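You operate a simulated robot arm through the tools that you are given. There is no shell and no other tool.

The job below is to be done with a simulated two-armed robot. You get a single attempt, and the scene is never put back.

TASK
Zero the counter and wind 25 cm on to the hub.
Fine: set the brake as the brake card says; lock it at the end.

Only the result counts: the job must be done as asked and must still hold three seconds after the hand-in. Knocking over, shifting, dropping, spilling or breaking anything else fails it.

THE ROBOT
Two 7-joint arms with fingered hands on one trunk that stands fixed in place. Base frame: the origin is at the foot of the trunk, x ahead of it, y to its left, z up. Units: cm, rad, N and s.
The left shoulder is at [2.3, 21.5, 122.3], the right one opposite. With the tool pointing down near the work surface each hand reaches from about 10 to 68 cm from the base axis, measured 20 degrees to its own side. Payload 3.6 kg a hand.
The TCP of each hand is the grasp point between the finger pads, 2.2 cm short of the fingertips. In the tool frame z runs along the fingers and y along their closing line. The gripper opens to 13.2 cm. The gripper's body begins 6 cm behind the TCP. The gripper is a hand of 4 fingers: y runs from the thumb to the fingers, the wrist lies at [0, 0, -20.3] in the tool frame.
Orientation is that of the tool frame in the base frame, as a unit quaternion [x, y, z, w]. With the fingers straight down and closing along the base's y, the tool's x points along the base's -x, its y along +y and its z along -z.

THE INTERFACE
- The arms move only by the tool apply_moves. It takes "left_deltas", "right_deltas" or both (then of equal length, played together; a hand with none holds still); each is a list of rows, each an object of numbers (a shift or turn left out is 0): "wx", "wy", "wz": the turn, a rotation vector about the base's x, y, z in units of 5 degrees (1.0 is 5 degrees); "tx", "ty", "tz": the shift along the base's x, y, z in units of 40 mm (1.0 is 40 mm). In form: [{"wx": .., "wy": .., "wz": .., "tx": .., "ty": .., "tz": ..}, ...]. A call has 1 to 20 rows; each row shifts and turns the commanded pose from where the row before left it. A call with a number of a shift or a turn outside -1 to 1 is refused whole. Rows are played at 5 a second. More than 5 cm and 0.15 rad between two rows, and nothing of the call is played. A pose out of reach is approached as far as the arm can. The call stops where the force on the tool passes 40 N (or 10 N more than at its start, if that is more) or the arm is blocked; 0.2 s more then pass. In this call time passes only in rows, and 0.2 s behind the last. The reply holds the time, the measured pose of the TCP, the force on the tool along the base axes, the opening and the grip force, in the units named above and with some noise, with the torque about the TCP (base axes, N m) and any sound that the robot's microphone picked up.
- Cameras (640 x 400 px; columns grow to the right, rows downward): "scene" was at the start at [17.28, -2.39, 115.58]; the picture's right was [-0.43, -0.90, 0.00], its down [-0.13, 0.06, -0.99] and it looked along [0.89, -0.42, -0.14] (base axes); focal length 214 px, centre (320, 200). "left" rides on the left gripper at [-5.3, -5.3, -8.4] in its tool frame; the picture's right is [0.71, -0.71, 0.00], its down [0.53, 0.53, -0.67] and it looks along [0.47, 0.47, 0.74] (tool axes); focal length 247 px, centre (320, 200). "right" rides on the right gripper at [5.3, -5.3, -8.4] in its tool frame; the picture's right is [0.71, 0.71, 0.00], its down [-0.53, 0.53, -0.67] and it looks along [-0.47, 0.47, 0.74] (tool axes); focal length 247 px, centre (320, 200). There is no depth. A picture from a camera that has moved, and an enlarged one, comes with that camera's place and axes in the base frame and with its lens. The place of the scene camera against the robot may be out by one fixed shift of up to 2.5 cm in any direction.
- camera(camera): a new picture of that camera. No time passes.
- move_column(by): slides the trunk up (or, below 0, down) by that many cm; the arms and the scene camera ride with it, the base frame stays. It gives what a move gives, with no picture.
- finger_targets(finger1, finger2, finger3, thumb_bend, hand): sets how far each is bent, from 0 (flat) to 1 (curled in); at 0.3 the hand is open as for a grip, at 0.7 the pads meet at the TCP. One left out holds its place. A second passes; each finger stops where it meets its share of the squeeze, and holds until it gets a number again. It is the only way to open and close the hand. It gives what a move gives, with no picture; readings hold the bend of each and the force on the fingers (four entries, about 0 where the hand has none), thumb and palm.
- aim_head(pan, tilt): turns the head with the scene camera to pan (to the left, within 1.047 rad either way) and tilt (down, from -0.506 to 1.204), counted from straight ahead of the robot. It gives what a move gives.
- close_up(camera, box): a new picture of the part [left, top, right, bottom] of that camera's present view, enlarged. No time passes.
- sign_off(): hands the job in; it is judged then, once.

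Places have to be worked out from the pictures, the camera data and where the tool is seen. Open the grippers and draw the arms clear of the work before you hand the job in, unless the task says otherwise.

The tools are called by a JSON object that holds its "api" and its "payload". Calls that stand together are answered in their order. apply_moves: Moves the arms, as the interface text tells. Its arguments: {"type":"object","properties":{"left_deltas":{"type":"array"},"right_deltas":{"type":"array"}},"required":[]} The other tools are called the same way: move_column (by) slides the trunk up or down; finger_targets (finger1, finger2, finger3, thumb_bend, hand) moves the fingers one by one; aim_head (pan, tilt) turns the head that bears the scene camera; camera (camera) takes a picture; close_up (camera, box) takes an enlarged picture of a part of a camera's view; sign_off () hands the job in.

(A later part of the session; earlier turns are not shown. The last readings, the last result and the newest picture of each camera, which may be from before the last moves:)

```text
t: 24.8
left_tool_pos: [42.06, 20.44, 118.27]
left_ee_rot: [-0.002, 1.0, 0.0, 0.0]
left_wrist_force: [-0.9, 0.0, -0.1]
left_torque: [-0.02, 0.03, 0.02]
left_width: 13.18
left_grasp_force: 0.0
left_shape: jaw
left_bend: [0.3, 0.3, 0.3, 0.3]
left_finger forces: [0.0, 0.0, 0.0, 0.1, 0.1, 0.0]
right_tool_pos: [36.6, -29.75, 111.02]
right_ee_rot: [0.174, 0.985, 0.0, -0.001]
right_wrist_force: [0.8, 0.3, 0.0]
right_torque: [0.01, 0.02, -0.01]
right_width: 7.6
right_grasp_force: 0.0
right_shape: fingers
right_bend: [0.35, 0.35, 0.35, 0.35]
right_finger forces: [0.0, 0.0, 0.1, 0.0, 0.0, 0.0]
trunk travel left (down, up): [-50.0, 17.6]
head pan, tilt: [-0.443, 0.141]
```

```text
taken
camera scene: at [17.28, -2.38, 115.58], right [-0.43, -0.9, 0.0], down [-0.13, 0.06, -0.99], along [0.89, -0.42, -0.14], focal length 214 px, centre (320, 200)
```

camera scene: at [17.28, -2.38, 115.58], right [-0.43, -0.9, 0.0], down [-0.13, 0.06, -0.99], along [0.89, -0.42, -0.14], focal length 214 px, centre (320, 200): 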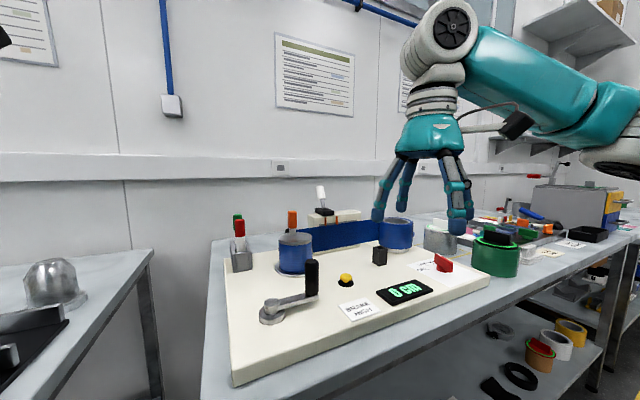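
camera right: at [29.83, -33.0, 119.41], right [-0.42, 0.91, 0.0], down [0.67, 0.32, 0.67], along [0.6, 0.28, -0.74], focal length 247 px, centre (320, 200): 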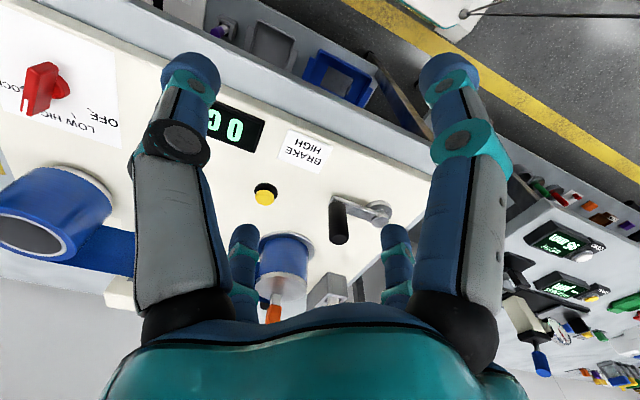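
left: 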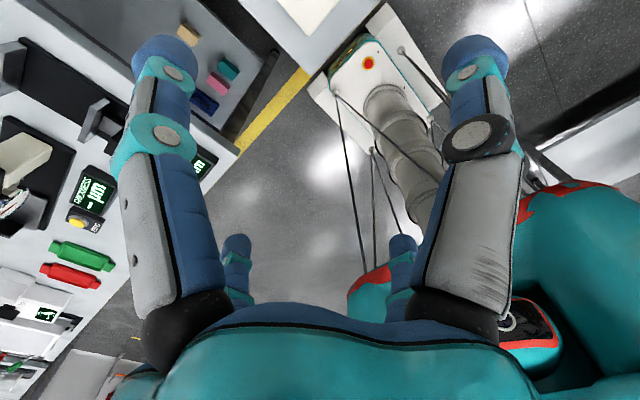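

The crank is visible between the fingers; I enlarge it here and in the scene view to triangulate its axis and handle.

{"api": "close_up", "payload": {"camera": "right", "box": [300, 170, 420, 260]}}

{"api": "close_up", "payload": {"camera": "scene", "box": [240, 240, 360, 340]}}

{"api": "close_up", "payload": {"camera": "right", "box": [200, 190, 360, 330]}}

```text
4.44 times, centred on (360, 215) of right
camera zoom: at [29.83, -33.0, 119.41], right [-0.42, 0.91, 0.0], down [0.67, 0.32, 0.67], along [0.6, 0.28, -0.74], focal length 1098 px, centre (142, 133)
```

zoom: 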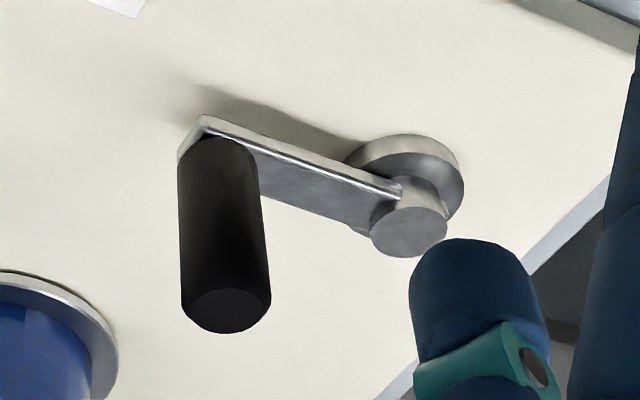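

```text
4.00 times, centred on (300, 290) of scene
camera zoom: at [17.28, -2.38, 115.58], right [-0.43, -0.9, 0.0], down [-0.13, 0.06, -0.99], along [0.89, -0.42, -0.14], focal length 858 px, centre (400, -160)
```

zoom: 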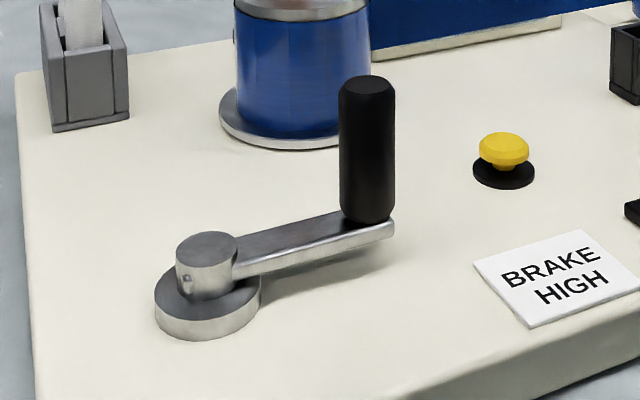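

```text
2.86 times, centred on (280, 260) of right
camera zoom: at [29.83, -33.0, 119.41], right [-0.42, 0.91, 0.0], down [0.67, 0.32, 0.67], along [0.6, 0.28, -0.74], focal length 706 px, centre (434, 29)
```

zoom: 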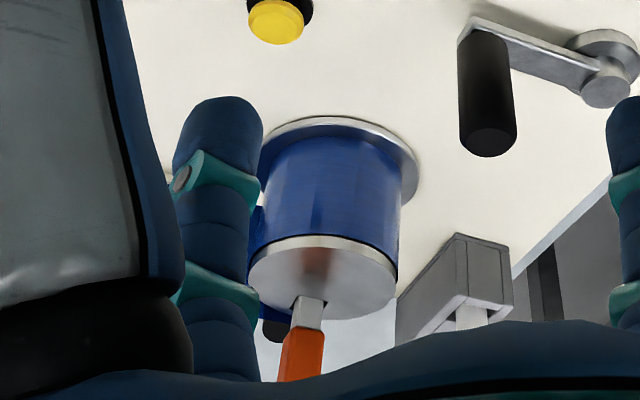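

From these views: crank axis about (52.0, -12.0), handle axis about (51.75, -20.0), handle from z 92 to 99, about 2.5 cm thick, radius about 8 cm. I move the open hand above the handle and check alignment before going down.

{"api": "apply_moves", "payload": {"right_deltas": [{"tx": 0.7575, "ty": 0.49, "tz": -0.1}, {"tx": 0.7575, "ty": 0.49, "tz": -0.1}, {"tx": 0.7575, "ty": 0.49, "tz": -0.1}, {"tx": 0.7575, "ty": 0.49, "tz": -0.1}, {"tx": 0.7575, "ty": 0.49, "tz": -0.1}]}}

{"api": "camera", "payload": {"camera": "right"}}

{"api": "close_up", "payload": {"camera": "scene", "box": [220, 140, 420, 340]}}

```text
t: 26.0
left_tool_pos: [42.12, 20.46, 118.2]
left_ee_rot: [-0.001, 1.0, -0.001, -0.001]
left_wrist_force: [0.5, 0.3, -0.5]
left_torque: [0.0, 0.0, 0.01]
left_width: 13.2
left_grasp_force: 0.0
left_shape: jaw
left_bend: [0.3, 0.3, 0.3, 0.3]
left_finger forces: [0.0, 0.0, 0.1, 0.0, 0.0, 0.0]
right_tool_pos: [51.94, -19.97, 109.16]
right_ee_rot: [0.173, 0.985, -0.001, -0.001]
right_wrist_force: [0.2, 0.1, 0.4]
right_torque: [0.0, -0.04, -0.01]
right_width: 7.63
right_grasp_force: 0.1
right_shape: fingers
right_bend: [0.35, 0.35, 0.35, 0.35]
right_finger forces: [0.0, 0.0, 0.1, 0.0, 0.0, 0.0]
trunk travel left (down, up): [-50.0, 17.6]
head pan, tilt: [-0.443, 0.141]
```

```text
taken
camera right: at [45.29, -23.15, 117.56], right [-0.42, 0.91, 0.0], down [0.67, 0.32, 0.67], along [0.6, 0.28, -0.75], focal length 247 px, centre (320, 200)
```

right: 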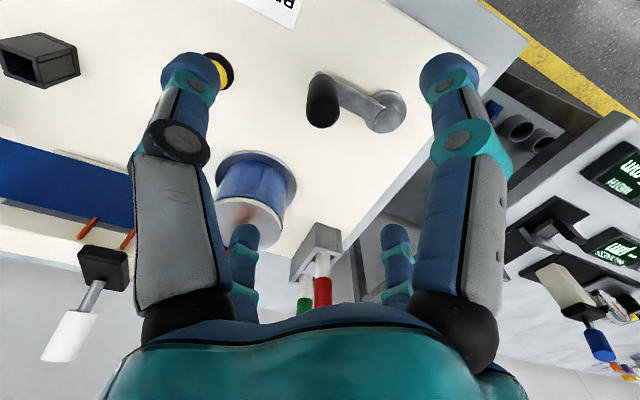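

```text
2.00 times, centred on (320, 240) of scene
camera zoom: at [17.37, -2.31, 115.56], right [-0.43, -0.9, 0.0], down [-0.13, 0.06, -0.99], along [0.89, -0.42, -0.14], focal length 429 px, centre (320, 120)
```

zoom: 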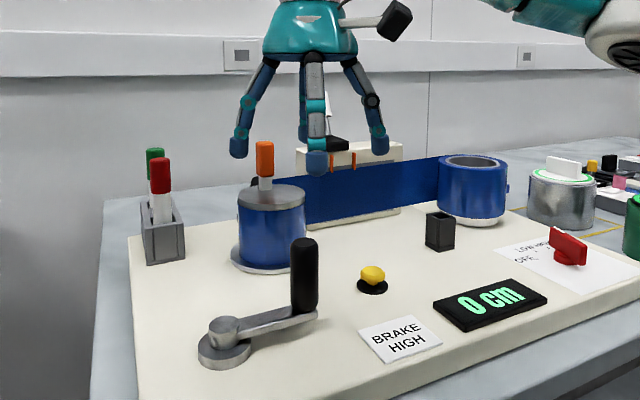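

I enlarge the crank from this near-vertical view to refine its axis.

{"api": "close_up", "payload": {"camera": "right", "box": [280, 50, 430, 150]}}

{"api": "close_up", "payload": {"camera": "right", "box": [180, 130, 380, 320]}}

```text
4.00 times, centred on (355, 100) of right
camera zoom: at [45.29, -23.15, 117.56], right [-0.42, 0.91, 0.0], down [0.67, 0.32, 0.67], along [0.6, 0.28, -0.75], focal length 988 px, centre (180, 600)
```

zoom: 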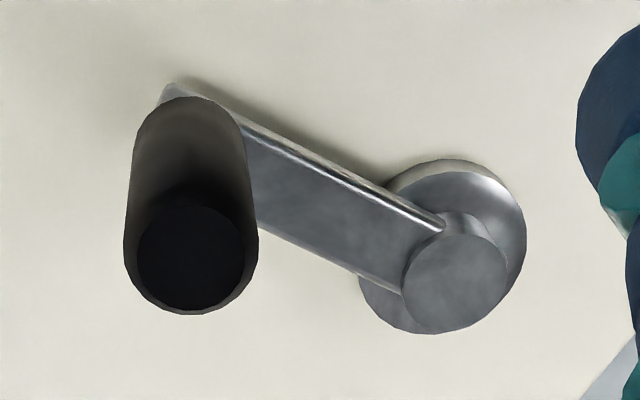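

```text
2.11 times, centred on (280, 225) of right
camera zoom: at [45.29, -23.15, 117.56], right [-0.42, 0.91, 0.0], down [0.67, 0.32, 0.67], along [0.6, 0.28, -0.75], focal length 520 px, centre (404, 147)
```

zoom: 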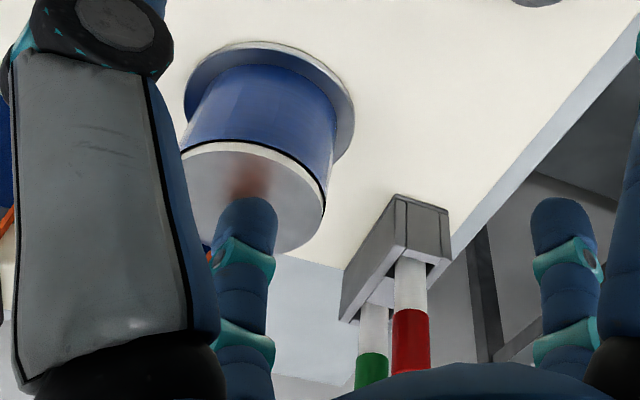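

Refined: crank axis about (52.4, -11.75), handle about (52.3, -19.65), boss top z 92.4. I narrow the fingers and descend around the handle to TCP z 96.

{"api": "finger_targets", "payload": {"hand": "right", "finger1": 0.45, "finger2": 0.45, "finger3": 0.45, "thumb_bend": 0.45}}

{"api": "apply_moves", "payload": {"right_deltas": [{"tx": 0.09, "ty": 0.08, "tz": -0.3}, {"tz": -0.7}, {"tz": -0.7}, {"tz": -0.7}, {"tz": -0.6}, {"tz": -0.3}]}}

{"api": "camera", "payload": {"camera": "right"}}

{"api": "close_up", "payload": {"camera": "scene", "box": [220, 160, 420, 340]}}

```text
t: 27.0
left_tool_pos: [41.99, 20.29, 118.38]
left_ee_rot: [-0.001, 1.0, 0.001, 0.0]
left_wrist_force: [-0.9, 0.3, 0.9]
left_torque: [0.0, -0.02, -0.03]
left_width: 13.19
left_grasp_force: 0.0
left_shape: jaw
left_bend: [0.3, 0.3, 0.3, 0.3]
left_finger forces: [0.1, 0.0, 0.0, 0.0, 0.1, 0.0]
right_tool_pos: [51.97, -20.01, 109.26]
right_ee_rot: [0.172, 0.985, 0.0, -0.001]
right_wrist_force: [0.2, 0.2, -0.9]
right_torque: [0.01, 0.0, -0.03]
right_width: 5.31
right_grasp_force: 0.1
right_shape: fingers
right_bend: [0.45, 0.45, 0.45, 0.45]
right_finger forces: [0.0, 0.0, 0.0, 0.0, 0.0, 0.0]
trunk travel left (down, up): [-50.0, 17.6]
head pan, tilt: [-0.443, 0.141]
```

```text
t: 28.4
left_tool_pos: [41.96, 20.32, 118.3]
left_ee_rot: [-0.001, 1.0, 0.0, 0.0]
left_wrist_force: [0.0, -0.1, -0.4]
left_torque: [0.02, 0.01, -0.03]
left_width: 13.19
left_grasp_force: 0.1
left_shape: jaw
left_bend: [0.3, 0.3, 0.3, 0.3]
left_finger forces: [0.0, 0.0, 0.0, 0.0, 0.0, 0.0]
right_tool_pos: [52.11, -19.64, 95.93]
right_ee_rot: [0.173, 0.985, -0.001, 0.0]
right_wrist_force: [0.3, 0.4, 0.3]
right_torque: [0.01, -0.04, 0.0]
right_width: 5.3
right_grasp_force: 0.1
right_shape: fingers
right_bend: [0.45, 0.45, 0.45, 0.45]
right_finger forces: [0.1, 0.0, 0.0, 0.0, 0.0, 0.1]
trunk travel left (down, up): [-50.0, 17.6]
head pan, tilt: [-0.443, 0.141]
```

```text
taken
camera right: at [45.41, -22.91, 104.22], right [-0.42, 0.91, 0.0], down [0.67, 0.32, 0.67], along [0.6, 0.28, -0.74], focal length 247 px, centre (320, 200)
```

right: 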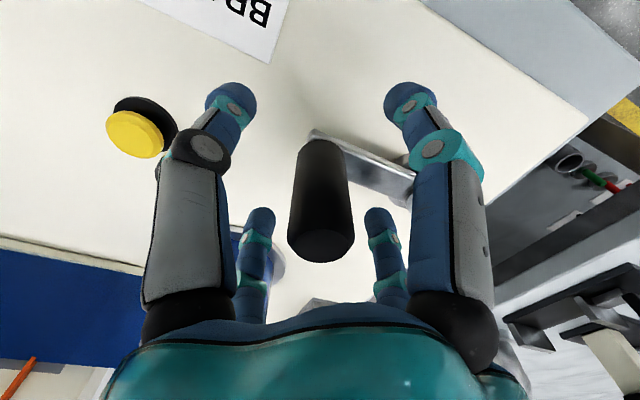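

```text
2.22 times, centred on (320, 250) of scene
camera zoom: at [17.3, -2.39, 115.58], right [-0.43, -0.9, 0.0], down [-0.13, 0.06, -0.99], along [0.89, -0.42, -0.14], focal length 477 px, centre (320, 89)
```

zoom: 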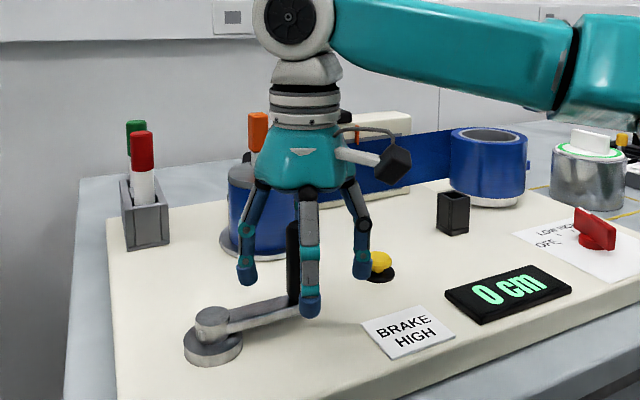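

The handle stands centred between the four fingers. I close all fingers on it.

{"api": "finger_targets", "payload": {"hand": "right", "finger1": 0.68, "finger2": 0.68, "finger3": 0.68, "thumb_bend": 0.68}}

{"api": "close_up", "payload": {"camera": "scene", "box": [220, 160, 420, 340]}}

{"api": "camera", "payload": {"camera": "right"}}

```text
t: 29.4
left_tool_pos: [42.03, 20.28, 118.32]
left_ee_rot: [-0.001, 1.0, 0.0, 0.001]
left_wrist_force: [0.5, -0.4, -0.7]
left_torque: [0.01, 0.01, 0.01]
left_width: 13.21
left_grasp_force: 0.1
left_shape: jaw
left_bend: [0.3, 0.3, 0.3, 0.3]
left_finger forces: [0.1, 0.1, 0.0, 0.0, 0.0, 0.1]
right_tool_pos: [52.06, -19.64, 95.84]
right_ee_rot: [0.172, 0.985, 0.001, -0.001]
right_wrist_force: [0.4, 0.6, -0.8]
right_torque: [0.02, 0.0, 0.0]
right_width: 0.78
right_grasp_force: 8.2
right_shape: fingers
right_bend: [0.64, 0.61, 0.61, 0.65]
right_finger forces: [2.9, 5.1, 4.8, 0.1, 3.9, 0.0]
trunk travel left (down, up): [-50.0, 17.6]
head pan, tilt: [-0.443, 0.141]
```

```text
2.22 times, centred on (320, 250) of scene
camera zoom: at [17.31, -2.38, 115.57], right [-0.43, -0.9, 0.0], down [-0.13, 0.06, -0.99], along [0.89, -0.42, -0.14], focal length 477 px, centre (320, 89)
```

zoom: 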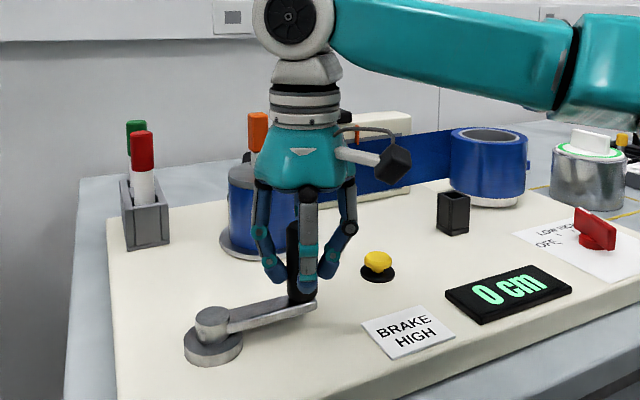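

```text
taken
camera right: at [45.41, -22.89, 104.23], right [-0.42, 0.91, 0.0], down [0.67, 0.32, 0.67], along [0.6, 0.28, -0.74], focal length 247 px, centre (320, 200)
```

right: 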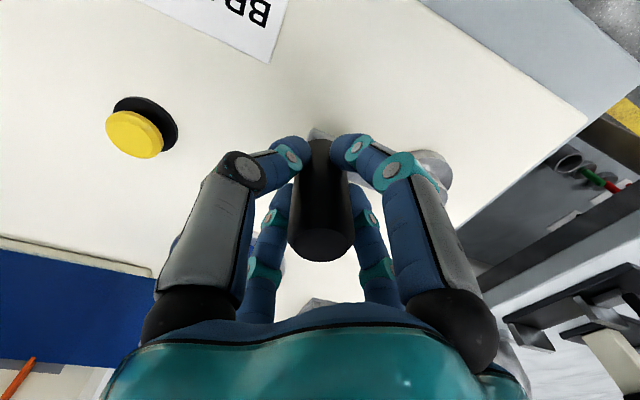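

The grip is even, and the finger bends put the handle at about (52.4, -19.5). I turn the crank counter-clockwise by 20° as a trial and read the counter.

{"api": "apply_moves", "payload": {"right_deltas": [{"tx": 0.1711, "ty": 0.0075}, {"tx": 0.1696, "ty": 0.0224}, {"tx": 0.1672, "ty": 0.0371}, {"tx": 0.1633, "ty": 0.0514}]}}

{"api": "close_up", "payload": {"camera": "scene", "box": [220, 160, 460, 340]}}

```text
t: 30.4
left_tool_pos: [41.97, 20.42, 118.37]
left_ee_rot: [-0.001, 1.0, 0.0, 0.001]
left_wrist_force: [0.3, 0.4, 0.0]
left_torque: [0.03, 0.05, -0.02]
left_width: 13.18
left_grasp_force: 0.0
left_shape: jaw
left_bend: [0.3, 0.3, 0.3, 0.3]
left_finger forces: [0.0, 0.1, 0.0, 0.0, 0.0, 0.1]
right_tool_pos: [54.79, -19.21, 95.87]
right_ee_rot: [0.173, 0.985, 0.0, -0.001]
right_wrist_force: [-1.5, 3.1, -2.4]
right_torque: [0.07, 0.07, -0.01]
right_width: 0.77
right_grasp_force: 8.3
right_shape: fingers
right_bend: [0.64, 0.61, 0.62, 0.65]
right_finger forces: [3.6, 5.4, 4.5, 0.0, 3.9, 0.0]
trunk travel left (down, up): [-50.0, 17.6]
head pan, tilt: [-0.443, 0.141]
```

```text
2.22 times, centred on (340, 250) of scene
camera zoom: at [17.28, -2.36, 115.58], right [-0.43, -0.9, 0.0], down [-0.13, 0.06, -0.99], along [0.89, -0.42, -0.14], focal length 477 px, centre (276, 89)
```

zoom: 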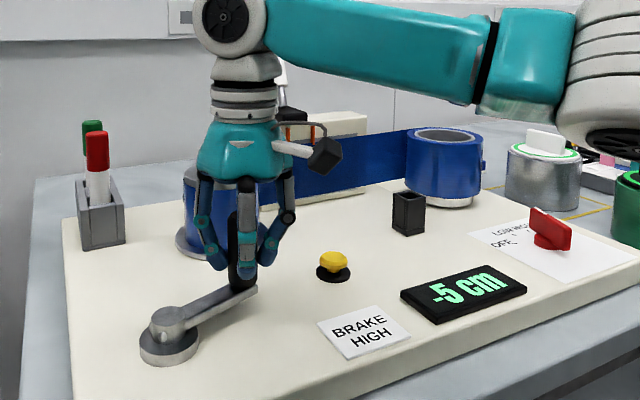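

The counter went to -5 cm, so counter-clockwise unwinds by the counter (about 0.25 cm per degree). I look at the hub and tape to confirm the sense before turning back.

{"api": "camera", "payload": {"camera": "right"}}

{"api": "close_up", "payload": {"camera": "scene", "box": [280, 190, 420, 280]}}

{"api": "camera", "payload": {"camera": "left"}}

```text
taken
camera right: at [48.04, -22.5, 104.24], right [-0.42, 0.91, 0.0], down [0.67, 0.32, 0.67], along [0.6, 0.28, -0.74], focal length 247 px, centre (320, 200)
```

right: 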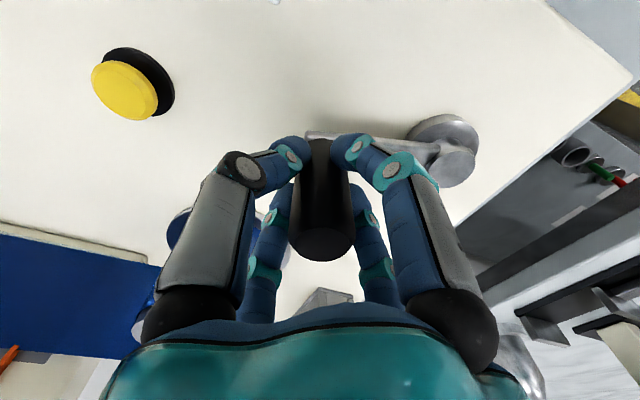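

```text
4.44 times, centred on (350, 235) of scene
camera zoom: at [17.28, -2.36, 115.58], right [-0.43, -0.9, 0.0], down [-0.13, 0.06, -0.99], along [0.89, -0.42, -0.14], focal length 953 px, centre (187, 44)
```

zoom: 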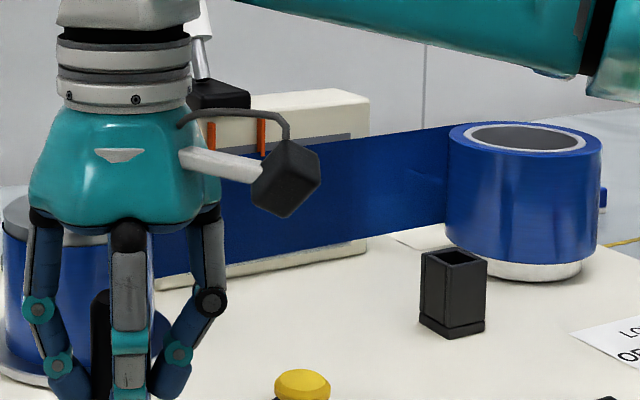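

```text
taken
camera left: at [47.31, 15.06, 126.68], right [-0.71, -0.71, 0.0], down [-0.53, 0.53, 0.67], along [-0.47, 0.47, -0.74], focal length 247 px, centre (320, 200)
```

left: 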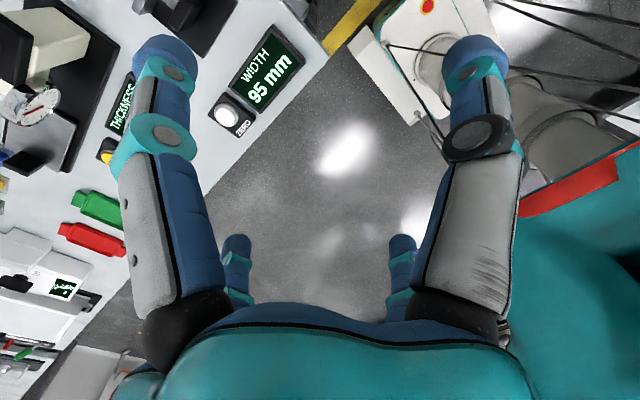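

By the counter, clockwise is the winding sense. I turn clockwise 40°, back through the start and 20° beyond, and check the counter and the hub.

{"api": "apply_moves", "payload": {"right_deltas": [{"tx": -0.1633, "ty": -0.0514}, {"tx": -0.1672, "ty": -0.0371}, {"tx": -0.1696, "ty": -0.0224}, {"tx": -0.1711, "ty": -0.0075}, {"tx": -0.1711, "ty": 0.0075}, {"tx": -0.1696, "ty": 0.0224}, {"tx": -0.1672, "ty": 0.0371}, {"tx": -0.1633, "ty": 0.0514}]}}

{"api": "close_up", "payload": {"camera": "scene", "box": [220, 160, 460, 340]}}

{"api": "camera", "payload": {"camera": "right"}}

```text
t: 32.2
left_tool_pos: [42.1, 20.33, 118.26]
left_ee_rot: [-0.001, 1.0, 0.0, -0.001]
left_wrist_force: [0.9, 0.2, -0.2]
left_torque: [0.02, 0.04, 0.01]
left_width: 13.2
left_grasp_force: 0.1
left_shape: jaw
left_bend: [0.3, 0.3, 0.3, 0.3]
left_finger forces: [0.1, 0.1, 0.0, 0.0, 0.0, 0.0]
right_tool_pos: [49.56, -19.47, 95.92]
right_ee_rot: [0.173, 0.985, -0.001, -0.001]
right_wrist_force: [2.3, 1.6, -5.4]
right_torque: [0.01, -0.01, 0.01]
right_width: 0.72
right_grasp_force: 8.0
right_shape: fingers
right_bend: [0.64, 0.61, 0.62, 0.65]
right_finger forces: [2.4, 4.9, 4.5, 0.0, 3.4, 0.0]
trunk travel left (down, up): [-50.0, 17.6]
head pan, tilt: [-0.443, 0.141]
```

```text
2.22 times, centred on (340, 250) of scene
camera zoom: at [17.38, -2.38, 115.56], right [-0.43, -0.9, 0.0], down [-0.13, 0.06, -0.99], along [0.89, -0.42, -0.14], focal length 477 px, centre (276, 89)
```

zoom: 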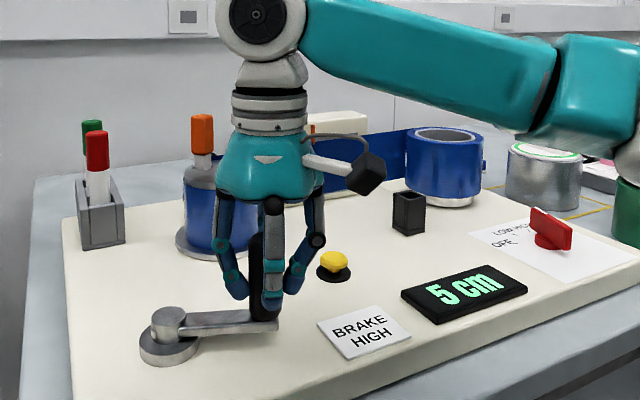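

```text
taken
camera right: at [42.78, -22.51, 104.33], right [-0.42, 0.91, 0.0], down [0.68, 0.32, 0.67], along [0.6, 0.28, -0.75], focal length 247 px, centre (320, 200)
```

right: 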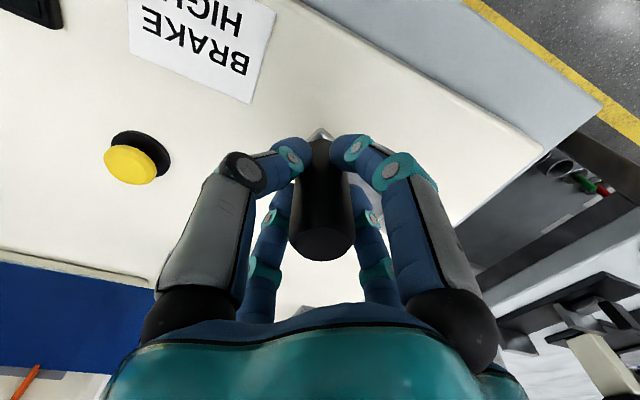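

Clockwise gives +5 cm, and the orange pen on the hub has moved the counter-clockwise way, which takes tape up from the far side, so this is the winding sense. I carry on clockwise 35° along the circle.

{"api": "apply_moves", "payload": {"right_deltas": [{"tx": -0.1582, "ty": 0.0655}, {"tx": -0.1519, "ty": 0.0791}, {"tx": -0.1444, "ty": 0.0918}, {"tx": -0.1358, "ty": 0.1044}, {"tx": -0.1262, "ty": 0.1156}, {"tx": -0.1156, "ty": 0.1262}, {"tx": -0.1044, "ty": 0.1358}]}}

{"api": "close_up", "payload": {"camera": "scene", "box": [220, 160, 460, 340]}}

```text
t: 33.8
left_tool_pos: [42.02, 20.33, 118.27]
left_ee_rot: [0.0, 1.0, 0.001, 0.0]
left_wrist_force: [0.2, -0.9, 0.5]
left_torque: [0.0, 0.03, -0.02]
left_width: 13.21
left_grasp_force: 0.0
left_shape: jaw
left_bend: [0.3, 0.3, 0.3, 0.3]
left_finger forces: [0.0, 0.0, 0.0, 0.1, 0.0, 0.1]
right_tool_pos: [45.66, -16.39, 95.95]
right_ee_rot: [0.172, 0.985, 0.0, -0.001]
right_wrist_force: [-1.7, -2.1, -2.3]
right_torque: [-0.01, 0.03, -0.02]
right_width: 0.76
right_grasp_force: 8.8
right_shape: fingers
right_bend: [0.64, 0.62, 0.62, 0.65]
right_finger forces: [3.5, 4.6, 4.6, 0.0, 4.4, 0.1]
trunk travel left (down, up): [-50.0, 17.6]
head pan, tilt: [-0.443, 0.141]
```

```text
2.22 times, centred on (340, 250) of scene
camera zoom: at [17.3, -2.41, 115.57], right [-0.43, -0.9, 0.0], down [-0.13, 0.06, -0.99], along [0.89, -0.42, -0.14], focal length 477 px, centre (276, 89)
```

zoom: 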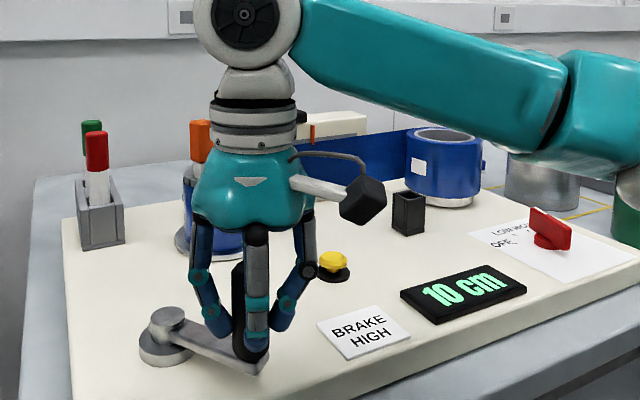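

The display reads 10 cm after 55°, so it may be stepped in coarse units. I go on in small steps, reading the counter each time.

{"api": "apply_moves", "payload": {"right_deltas": [{"tx": -0.0918, "ty": 0.1444}]}}

{"api": "close_up", "payload": {"camera": "scene", "box": [340, 200, 460, 310]}}

{"api": "apply_moves", "payload": {"right_deltas": [{"tx": -0.0791, "ty": 0.1519}]}}

{"api": "close_up", "payload": {"camera": "scene", "box": [340, 200, 460, 310]}}

{"api": "apply_moves", "payload": {"right_deltas": [{"tx": -0.0655, "ty": 0.1582}]}}

{"api": "close_up", "payload": {"camera": "scene", "box": [340, 200, 460, 310]}}

```text
t: 34.2
left_tool_pos: [42.0, 20.29, 118.38]
left_ee_rot: [-0.001, 1.0, 0.0, 0.0]
left_wrist_force: [0.0, -0.5, 0.1]
left_torque: [-0.02, 0.01, -0.02]
left_width: 13.22
left_grasp_force: 0.1
left_shape: jaw
left_bend: [0.3, 0.3, 0.3, 0.3]
left_finger forces: [0.0, 0.0, 0.1, 0.0, 0.1, 0.0]
right_tool_pos: [45.39, -15.9, 95.93]
right_ee_rot: [0.173, 0.985, -0.001, -0.001]
right_wrist_force: [-2.1, -4.0, -4.3]
right_torque: [-0.1, 0.05, 0.02]
right_width: 0.78
right_grasp_force: 8.3
right_shape: fingers
right_bend: [0.64, 0.62, 0.62, 0.65]
right_finger forces: [3.6, 4.3, 4.4, 0.1, 4.7, 0.1]
trunk travel left (down, up): [-50.0, 17.6]
head pan, tilt: [-0.443, 0.141]
```

```text
3.64 times, centred on (400, 255) of scene
camera zoom: at [17.29, -2.42, 115.57], right [-0.43, -0.9, 0.0], down [-0.13, 0.06, -0.99], along [0.89, -0.42, -0.14], focal length 780 px, centre (29, 0)
```

zoom: 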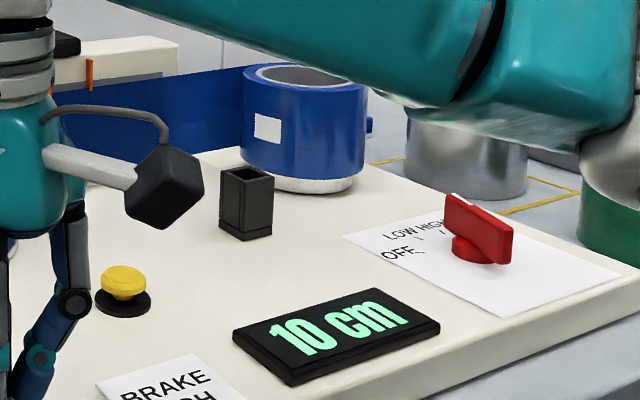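

```text
t: 34.6
left_tool_pos: [41.94, 20.26, 118.32]
left_ee_rot: [-0.001, 1.0, 0.0, 0.0]
left_wrist_force: [-0.2, -0.1, 0.5]
left_torque: [-0.01, -0.01, 0.02]
left_width: 13.21
left_grasp_force: 0.0
left_shape: jaw
left_bend: [0.3, 0.3, 0.3, 0.3]
left_finger forces: [0.0, 0.0, 0.0, 0.0, 0.0, 0.0]
right_tool_pos: [45.08, -15.19, 95.97]
right_ee_rot: [0.173, 0.985, 0.0, -0.001]
right_wrist_force: [-5.6, -3.9, -6.1]
right_torque: [-0.08, 0.11, 0.0]
right_width: 0.83
right_grasp_force: 8.1
right_shape: fingers
right_bend: [0.64, 0.62, 0.62, 0.65]
right_finger forces: [3.8, 4.1, 4.1, 0.1, 4.7, 0.1]
trunk travel left (down, up): [-50.0, 17.6]
head pan, tilt: [-0.443, 0.141]
```

```text
3.64 times, centred on (400, 255) of scene
camera zoom: at [17.27, -2.42, 115.57], right [-0.43, -0.9, 0.0], down [-0.13, 0.06, -0.99], along [0.89, -0.42, -0.14], focal length 780 px, centre (29, 0)
```

zoom: 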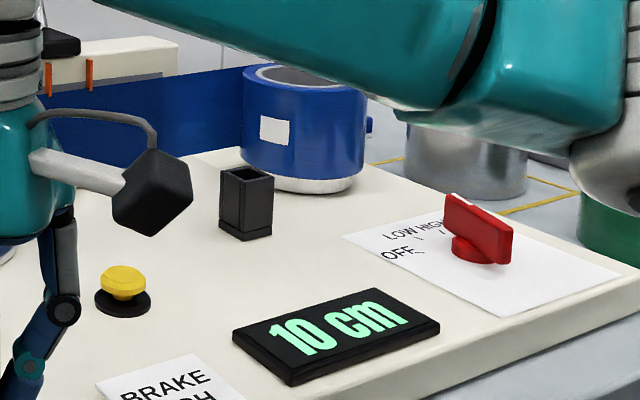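

```text
t: 35.0
left_tool_pos: [42.14, 20.42, 118.28]
left_ee_rot: [-0.001, 1.0, -0.001, 0.0]
left_wrist_force: [-0.3, 0.1, -0.6]
left_torque: [0.02, 0.04, 0.0]
left_width: 13.18
left_grasp_force: 0.1
left_shape: jaw
left_bend: [0.3, 0.3, 0.3, 0.3]
left_finger forces: [0.0, 0.0, 0.1, 0.1, 0.0, 0.1]
right_tool_pos: [44.87, -14.63, 95.99]
right_ee_rot: [0.173, 0.985, 0.0, -0.001]
right_wrist_force: [-3.1, -2.7, -6.9]
right_torque: [-0.07, 0.08, -0.02]
right_width: 0.81
right_grasp_force: 8.6
right_shape: fingers
right_bend: [0.64, 0.62, 0.62, 0.65]
right_finger forces: [3.4, 4.6, 4.4, 0.0, 4.1, 0.0]
trunk travel left (down, up): [-50.0, 17.6]
head pan, tilt: [-0.443, 0.141]
```

```text
3.64 times, centred on (400, 255) of scene
camera zoom: at [17.3, -2.41, 115.57], right [-0.43, -0.9, 0.0], down [-0.13, 0.06, -0.99], along [0.89, -0.42, -0.14], focal length 780 px, centre (29, 0)
```

zoom: 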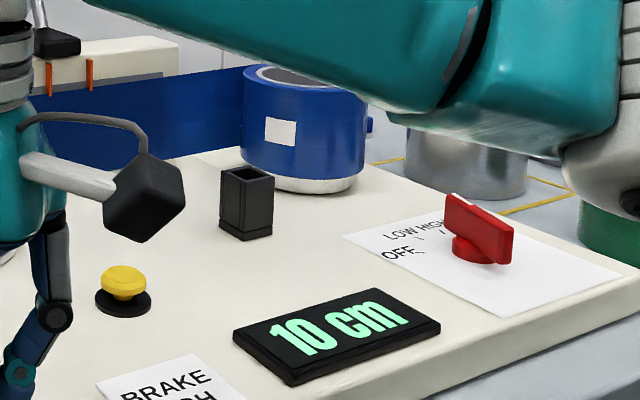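

The display works in 5 cm steps, so about 0.14–0.18 cm per degree. I'll track the angles at which it changes; I continue in 5° steps.

{"api": "apply_moves", "payload": {"right_deltas": [{"tx": -0.0514, "ty": 0.1633}]}}

{"api": "close_up", "payload": {"camera": "scene", "box": [340, 200, 460, 310]}}

{"api": "apply_moves", "payload": {"right_deltas": [{"tx": -0.0371, "ty": 0.1672}]}}

{"api": "close_up", "payload": {"camera": "scene", "box": [340, 200, 460, 310]}}

{"api": "apply_moves", "payload": {"right_deltas": [{"tx": -0.0224, "ty": 0.1696}]}}

{"api": "close_up", "payload": {"camera": "scene", "box": [340, 200, 460, 310]}}

{"api": "apply_moves", "payload": {"right_deltas": [{"tx": -0.0075, "ty": 0.1711}]}}

{"api": "close_up", "payload": {"camera": "scene", "box": [340, 200, 460, 310]}}

```text
t: 35.4
left_tool_pos: [41.98, 20.3, 118.33]
left_ee_rot: [0.0, 1.0, 0.0, 0.0]
left_wrist_force: [-0.3, -0.7, 0.4]
left_torque: [-0.01, -0.01, -0.03]
left_width: 13.21
left_grasp_force: 0.0
left_shape: jaw
left_bend: [0.3, 0.3, 0.3, 0.3]
left_finger forces: [0.0, 0.0, 0.1, 0.1, 0.0, 0.0]
right_tool_pos: [44.68, -13.79, 96.06]
right_ee_rot: [0.172, 0.985, 0.0, 0.0]
right_wrist_force: [-5.4, -3.5, -8.6]
right_torque: [-0.05, 0.14, 0.01]
right_width: 0.87
right_grasp_force: 7.6
right_shape: fingers
right_bend: [0.64, 0.62, 0.62, 0.64]
right_finger forces: [3.8, 3.9, 3.8, 0.0, 4.6, 0.0]
trunk travel left (down, up): [-50.0, 17.6]
head pan, tilt: [-0.443, 0.141]
```

```text
3.64 times, centred on (400, 255) of scene
camera zoom: at [17.28, -2.4, 115.57], right [-0.43, -0.9, 0.0], down [-0.13, 0.06, -0.99], along [0.89, -0.42, -0.14], focal length 780 px, centre (29, 0)
```

zoom: 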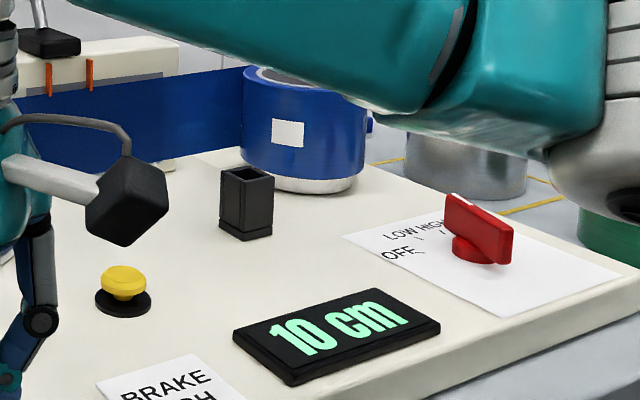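

```text
t: 35.8
left_tool_pos: [42.06, 20.41, 118.26]
left_ee_rot: [-0.001, 1.0, 0.001, -0.001]
left_wrist_force: [-0.2, 0.5, -0.7]
left_torque: [-0.01, -0.01, -0.01]
left_width: 13.2
left_grasp_force: 0.0
left_shape: jaw
left_bend: [0.3, 0.3, 0.3, 0.3]
left_finger forces: [0.0, 0.0, 0.0, 0.0, 0.1, 0.0]
right_tool_pos: [44.45, -13.1, 96.08]
right_ee_rot: [0.173, 0.985, -0.001, 0.0]
right_wrist_force: [-0.5, -1.2, -6.0]
right_torque: [-0.02, 0.06, -0.02]
right_width: 0.86
right_grasp_force: 8.4
right_shape: fingers
right_bend: [0.64, 0.62, 0.62, 0.64]
right_finger forces: [2.9, 4.9, 5.0, 0.1, 3.8, 0.0]
trunk travel left (down, up): [-50.0, 17.6]
head pan, tilt: [-0.443, 0.141]
```

```text
3.64 times, centred on (400, 255) of scene
camera zoom: at [17.33, -2.38, 115.57], right [-0.43, -0.9, 0.0], down [-0.13, 0.06, -0.99], along [0.89, -0.42, -0.14], focal length 780 px, centre (29, 0)
```

zoom: 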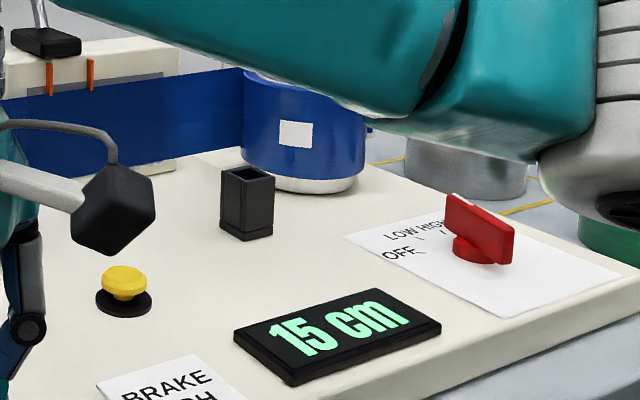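

```text
t: 36.2
left_tool_pos: [41.93, 20.4, 118.37]
left_ee_rot: [-0.001, 1.0, 0.0, -0.001]
left_wrist_force: [-0.1, 0.0, -0.1]
left_torque: [0.02, -0.02, -0.02]
left_width: 13.21
left_grasp_force: 0.1
left_shape: jaw
left_bend: [0.3, 0.3, 0.3, 0.3]
left_finger forces: [0.0, 0.1, 0.0, 0.0, 0.1, 0.1]
right_tool_pos: [44.27, -12.4, 95.98]
right_ee_rot: [0.172, 0.985, 0.0, -0.001]
right_wrist_force: [0.2, -1.4, -0.9]
right_torque: [-0.08, 0.03, -0.03]
right_width: 0.86
right_grasp_force: 8.9
right_shape: fingers
right_bend: [0.64, 0.62, 0.62, 0.64]
right_finger forces: [3.0, 5.2, 5.4, 0.1, 4.0, 0.0]
trunk travel left (down, up): [-50.0, 17.6]
head pan, tilt: [-0.443, 0.141]
```

```text
3.64 times, centred on (400, 255) of scene
camera zoom: at [17.32, -2.37, 115.58], right [-0.43, -0.9, 0.0], down [-0.13, 0.06, -0.99], along [0.89, -0.42, -0.14], focal length 780 px, centre (29, 0)
```

zoom: 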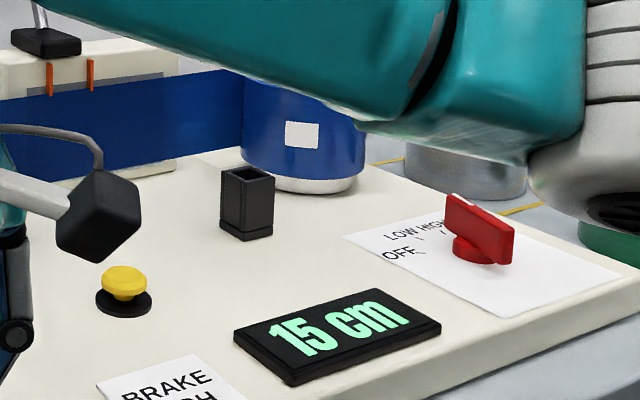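

```text
t: 36.6
left_tool_pos: [41.94, 20.34, 118.32]
left_ee_rot: [-0.001, 1.0, 0.001, 0.0]
left_wrist_force: [-0.4, -0.2, -0.3]
left_torque: [0.0, -0.01, -0.02]
left_width: 13.19
left_grasp_force: 0.1
left_shape: jaw
left_bend: [0.3, 0.3, 0.3, 0.3]
left_finger forces: [0.1, 0.0, 0.1, 0.0, 0.1, 0.1]
right_tool_pos: [44.15, -11.89, 96.01]
right_ee_rot: [0.174, 0.985, 0.001, 0.0]
right_wrist_force: [1.7, -1.1, 2.7]
right_torque: [0.0, -0.07, 0.0]
right_width: 0.84
right_grasp_force: 9.5
right_shape: fingers
right_bend: [0.64, 0.62, 0.62, 0.65]
right_finger forces: [3.1, 5.4, 5.7, 0.0, 4.2, 0.0]
trunk travel left (down, up): [-50.0, 17.6]
head pan, tilt: [-0.443, 0.141]
```

```text
3.64 times, centred on (400, 255) of scene
camera zoom: at [17.31, -2.37, 115.58], right [-0.43, -0.9, 0.0], down [-0.13, 0.06, -0.99], along [0.89, -0.42, -0.14], focal length 780 px, centre (29, 0)
```

zoom: 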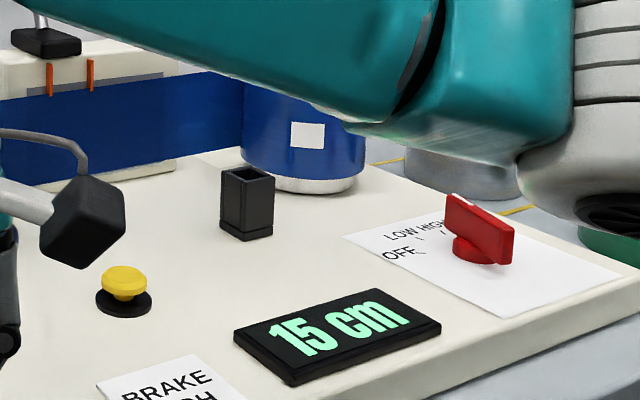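

The change from 10 to 15 came at about 78°, so about 0.159 cm/° and 25 cm at roughly 157° of turn. I go on 15°, then step through the next change.

{"api": "apply_moves", "payload": {"right_deltas": [{"tx": 0.0075, "ty": 0.1711}, {"tx": 0.0224, "ty": 0.1696}, {"tx": 0.0371, "ty": 0.1672}]}}

{"api": "close_up", "payload": {"camera": "scene", "box": [240, 180, 460, 320]}}

{"api": "apply_moves", "payload": {"right_deltas": [{"tx": 0.0514, "ty": 0.1633}]}}

{"api": "close_up", "payload": {"camera": "scene", "box": [340, 200, 460, 310]}}

{"api": "apply_moves", "payload": {"right_deltas": [{"tx": 0.0655, "ty": 0.1582}]}}

{"api": "close_up", "payload": {"camera": "scene", "box": [340, 200, 460, 310]}}

```text
t: 37.4
left_tool_pos: [41.99, 20.48, 118.37]
left_ee_rot: [0.0, 1.0, 0.0, 0.0]
left_wrist_force: [0.0, 0.4, -0.4]
left_torque: [0.03, 0.01, -0.02]
left_width: 13.18
left_grasp_force: 0.1
left_shape: jaw
left_bend: [0.3, 0.3, 0.3, 0.3]
left_finger forces: [0.1, 0.0, 0.0, 0.0, 0.1, 0.0]
right_tool_pos: [44.46, -9.81, 95.88]
right_ee_rot: [0.173, 0.985, 0.0, -0.001]
right_wrist_force: [0.9, -1.3, 8.5]
right_torque: [-0.01, -0.03, -0.01]
right_width: 0.83
right_grasp_force: 10.6
right_shape: fingers
right_bend: [0.64, 0.62, 0.62, 0.65]
right_finger forces: [3.9, 5.9, 6.0, 0.0, 5.3, 0.1]
trunk travel left (down, up): [-50.0, 17.6]
head pan, tilt: [-0.443, 0.141]
```

```text
2.86 times, centred on (350, 250) of scene
camera zoom: at [17.26, -2.38, 115.59], right [-0.43, -0.9, 0.0], down [-0.13, 0.06, -0.99], along [0.89, -0.42, -0.14], focal length 613 px, centre (234, 57)
```

zoom: 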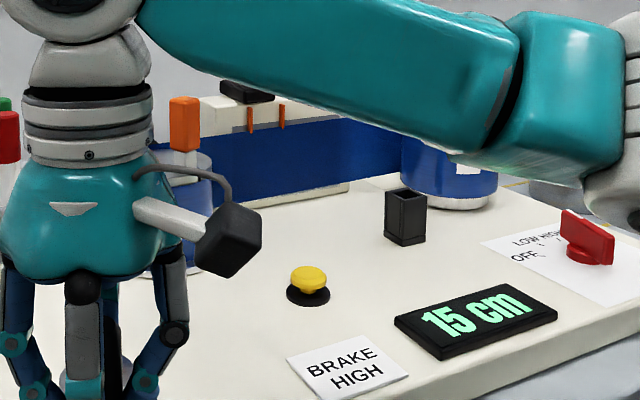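

```text
t: 37.8
left_tool_pos: [41.96, 20.42, 118.38]
left_ee_rot: [-0.001, 1.0, 0.0, 0.0]
left_wrist_force: [0.3, -0.2, 0.1]
left_torque: [-0.03, -0.02, 0.04]
left_width: 13.16
left_grasp_force: 0.1
left_shape: jaw
left_bend: [0.3, 0.3, 0.3, 0.3]
left_finger forces: [0.0, 0.0, 0.0, 0.0, 0.1, 0.1]
right_tool_pos: [44.7, -9.11, 95.88]
right_ee_rot: [0.173, 0.985, 0.0, -0.001]
right_wrist_force: [0.0, -1.1, 5.3]
right_torque: [-0.02, 0.0, -0.01]
right_width: 0.81
right_grasp_force: 9.8
right_shape: fingers
right_bend: [0.64, 0.62, 0.62, 0.65]
right_finger forces: [4.2, 5.7, 5.7, 0.1, 5.1, 0.1]
trunk travel left (down, up): [-50.0, 17.6]
head pan, tilt: [-0.443, 0.141]
```

```text
3.64 times, centred on (400, 255) of scene
camera zoom: at [17.26, -2.36, 115.58], right [-0.43, -0.9, 0.0], down [-0.13, 0.06, -0.99], along [0.89, -0.42, -0.14], focal length 780 px, centre (29, 0)
```

zoom: 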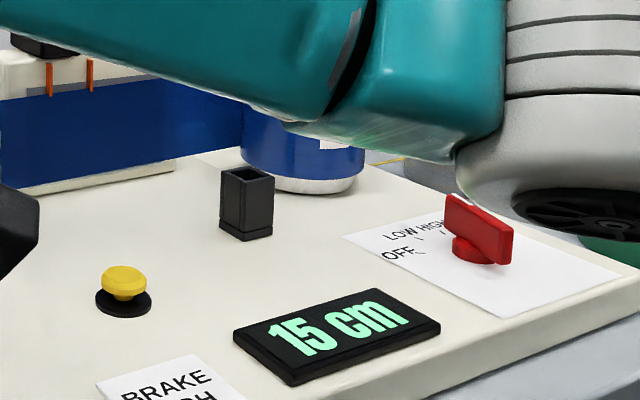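

```text
t: 38.2
left_tool_pos: [41.92, 20.34, 118.29]
left_ee_rot: [-0.001, 1.0, 0.001, 0.0]
left_wrist_force: [0.2, 0.4, 0.1]
left_torque: [-0.01, 0.02, 0.01]
left_width: 13.18
left_grasp_force: 0.1
left_shape: jaw
left_bend: [0.3, 0.3, 0.3, 0.3]
left_finger forces: [0.0, 0.1, 0.1, 0.0, 0.0, 0.0]
right_tool_pos: [44.91, -8.43, 95.86]
right_ee_rot: [0.172, 0.985, 0.0, -0.001]
right_wrist_force: [-0.8, -0.9, 7.7]
right_torque: [0.02, -0.03, 0.0]
right_width: 0.83
right_grasp_force: 10.9
right_shape: fingers
right_bend: [0.64, 0.62, 0.62, 0.65]
right_finger forces: [4.3, 5.9, 5.6, 0.0, 5.2, 0.0]
trunk travel left (down, up): [-50.0, 17.6]
head pan, tilt: [-0.443, 0.141]
```

```text
3.64 times, centred on (400, 255) of scene
camera zoom: at [17.24, -2.36, 115.59], right [-0.43, -0.9, 0.0], down [-0.13, 0.06, -0.99], along [0.89, -0.42, -0.14], focal length 780 px, centre (29, 0)
```

zoom: 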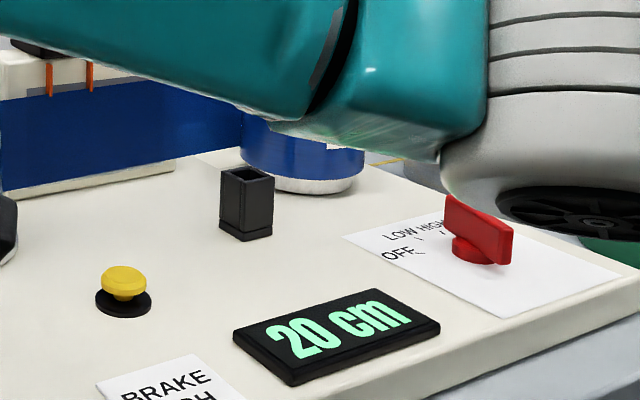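

15→20 came at about 113.5°, giving about 0.155 cm/°. Before going on I check the whole scene for clearance of the elbow over the bench.

{"api": "camera", "payload": {"camera": "scene"}}

{"api": "camera", "payload": {"camera": "right"}}

{"api": "camera", "payload": {"camera": "left"}}

```text
taken
camera scene: at [17.24, -2.36, 115.59], right [-0.43, -0.9, 0.0], down [-0.13, 0.06, -0.99], along [0.89, -0.42, -0.14], focal length 214 px, centre (320, 200)
```

scene: 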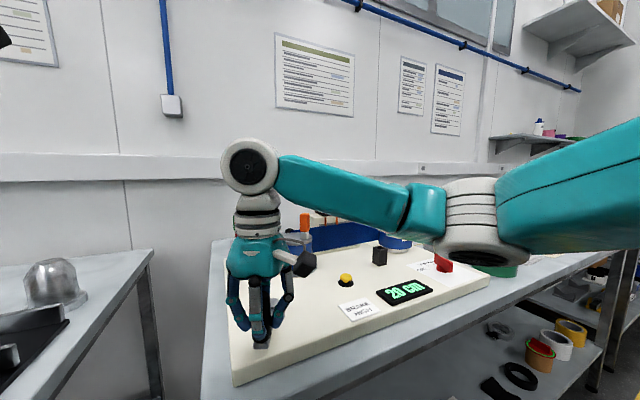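

```text
taken
camera right: at [38.15, -11.7, 104.25], right [-0.42, 0.91, 0.0], down [0.67, 0.32, 0.67], along [0.6, 0.28, -0.74], focal length 247 px, centre (320, 200)
```

right: 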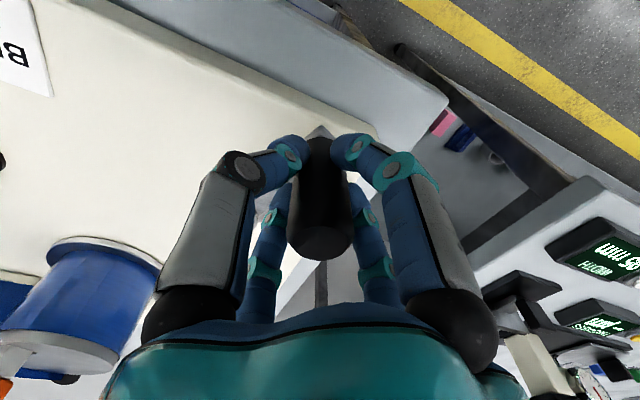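

```text
taken
camera left: at [47.27, 15.06, 126.7], right [-0.71, -0.71, 0.0], down [-0.53, 0.53, 0.67], along [-0.47, 0.47, -0.74], focal length 247 px, centre (320, 200)
```

left: 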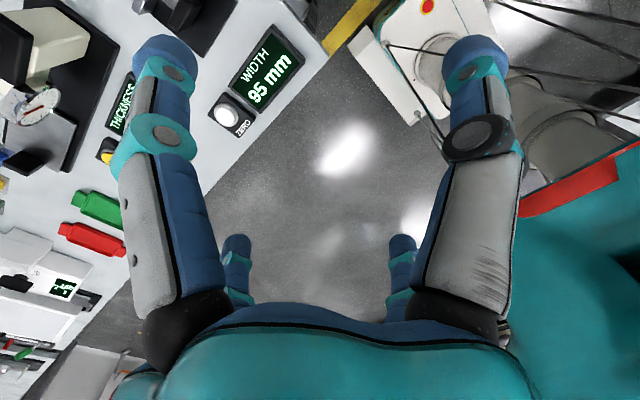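

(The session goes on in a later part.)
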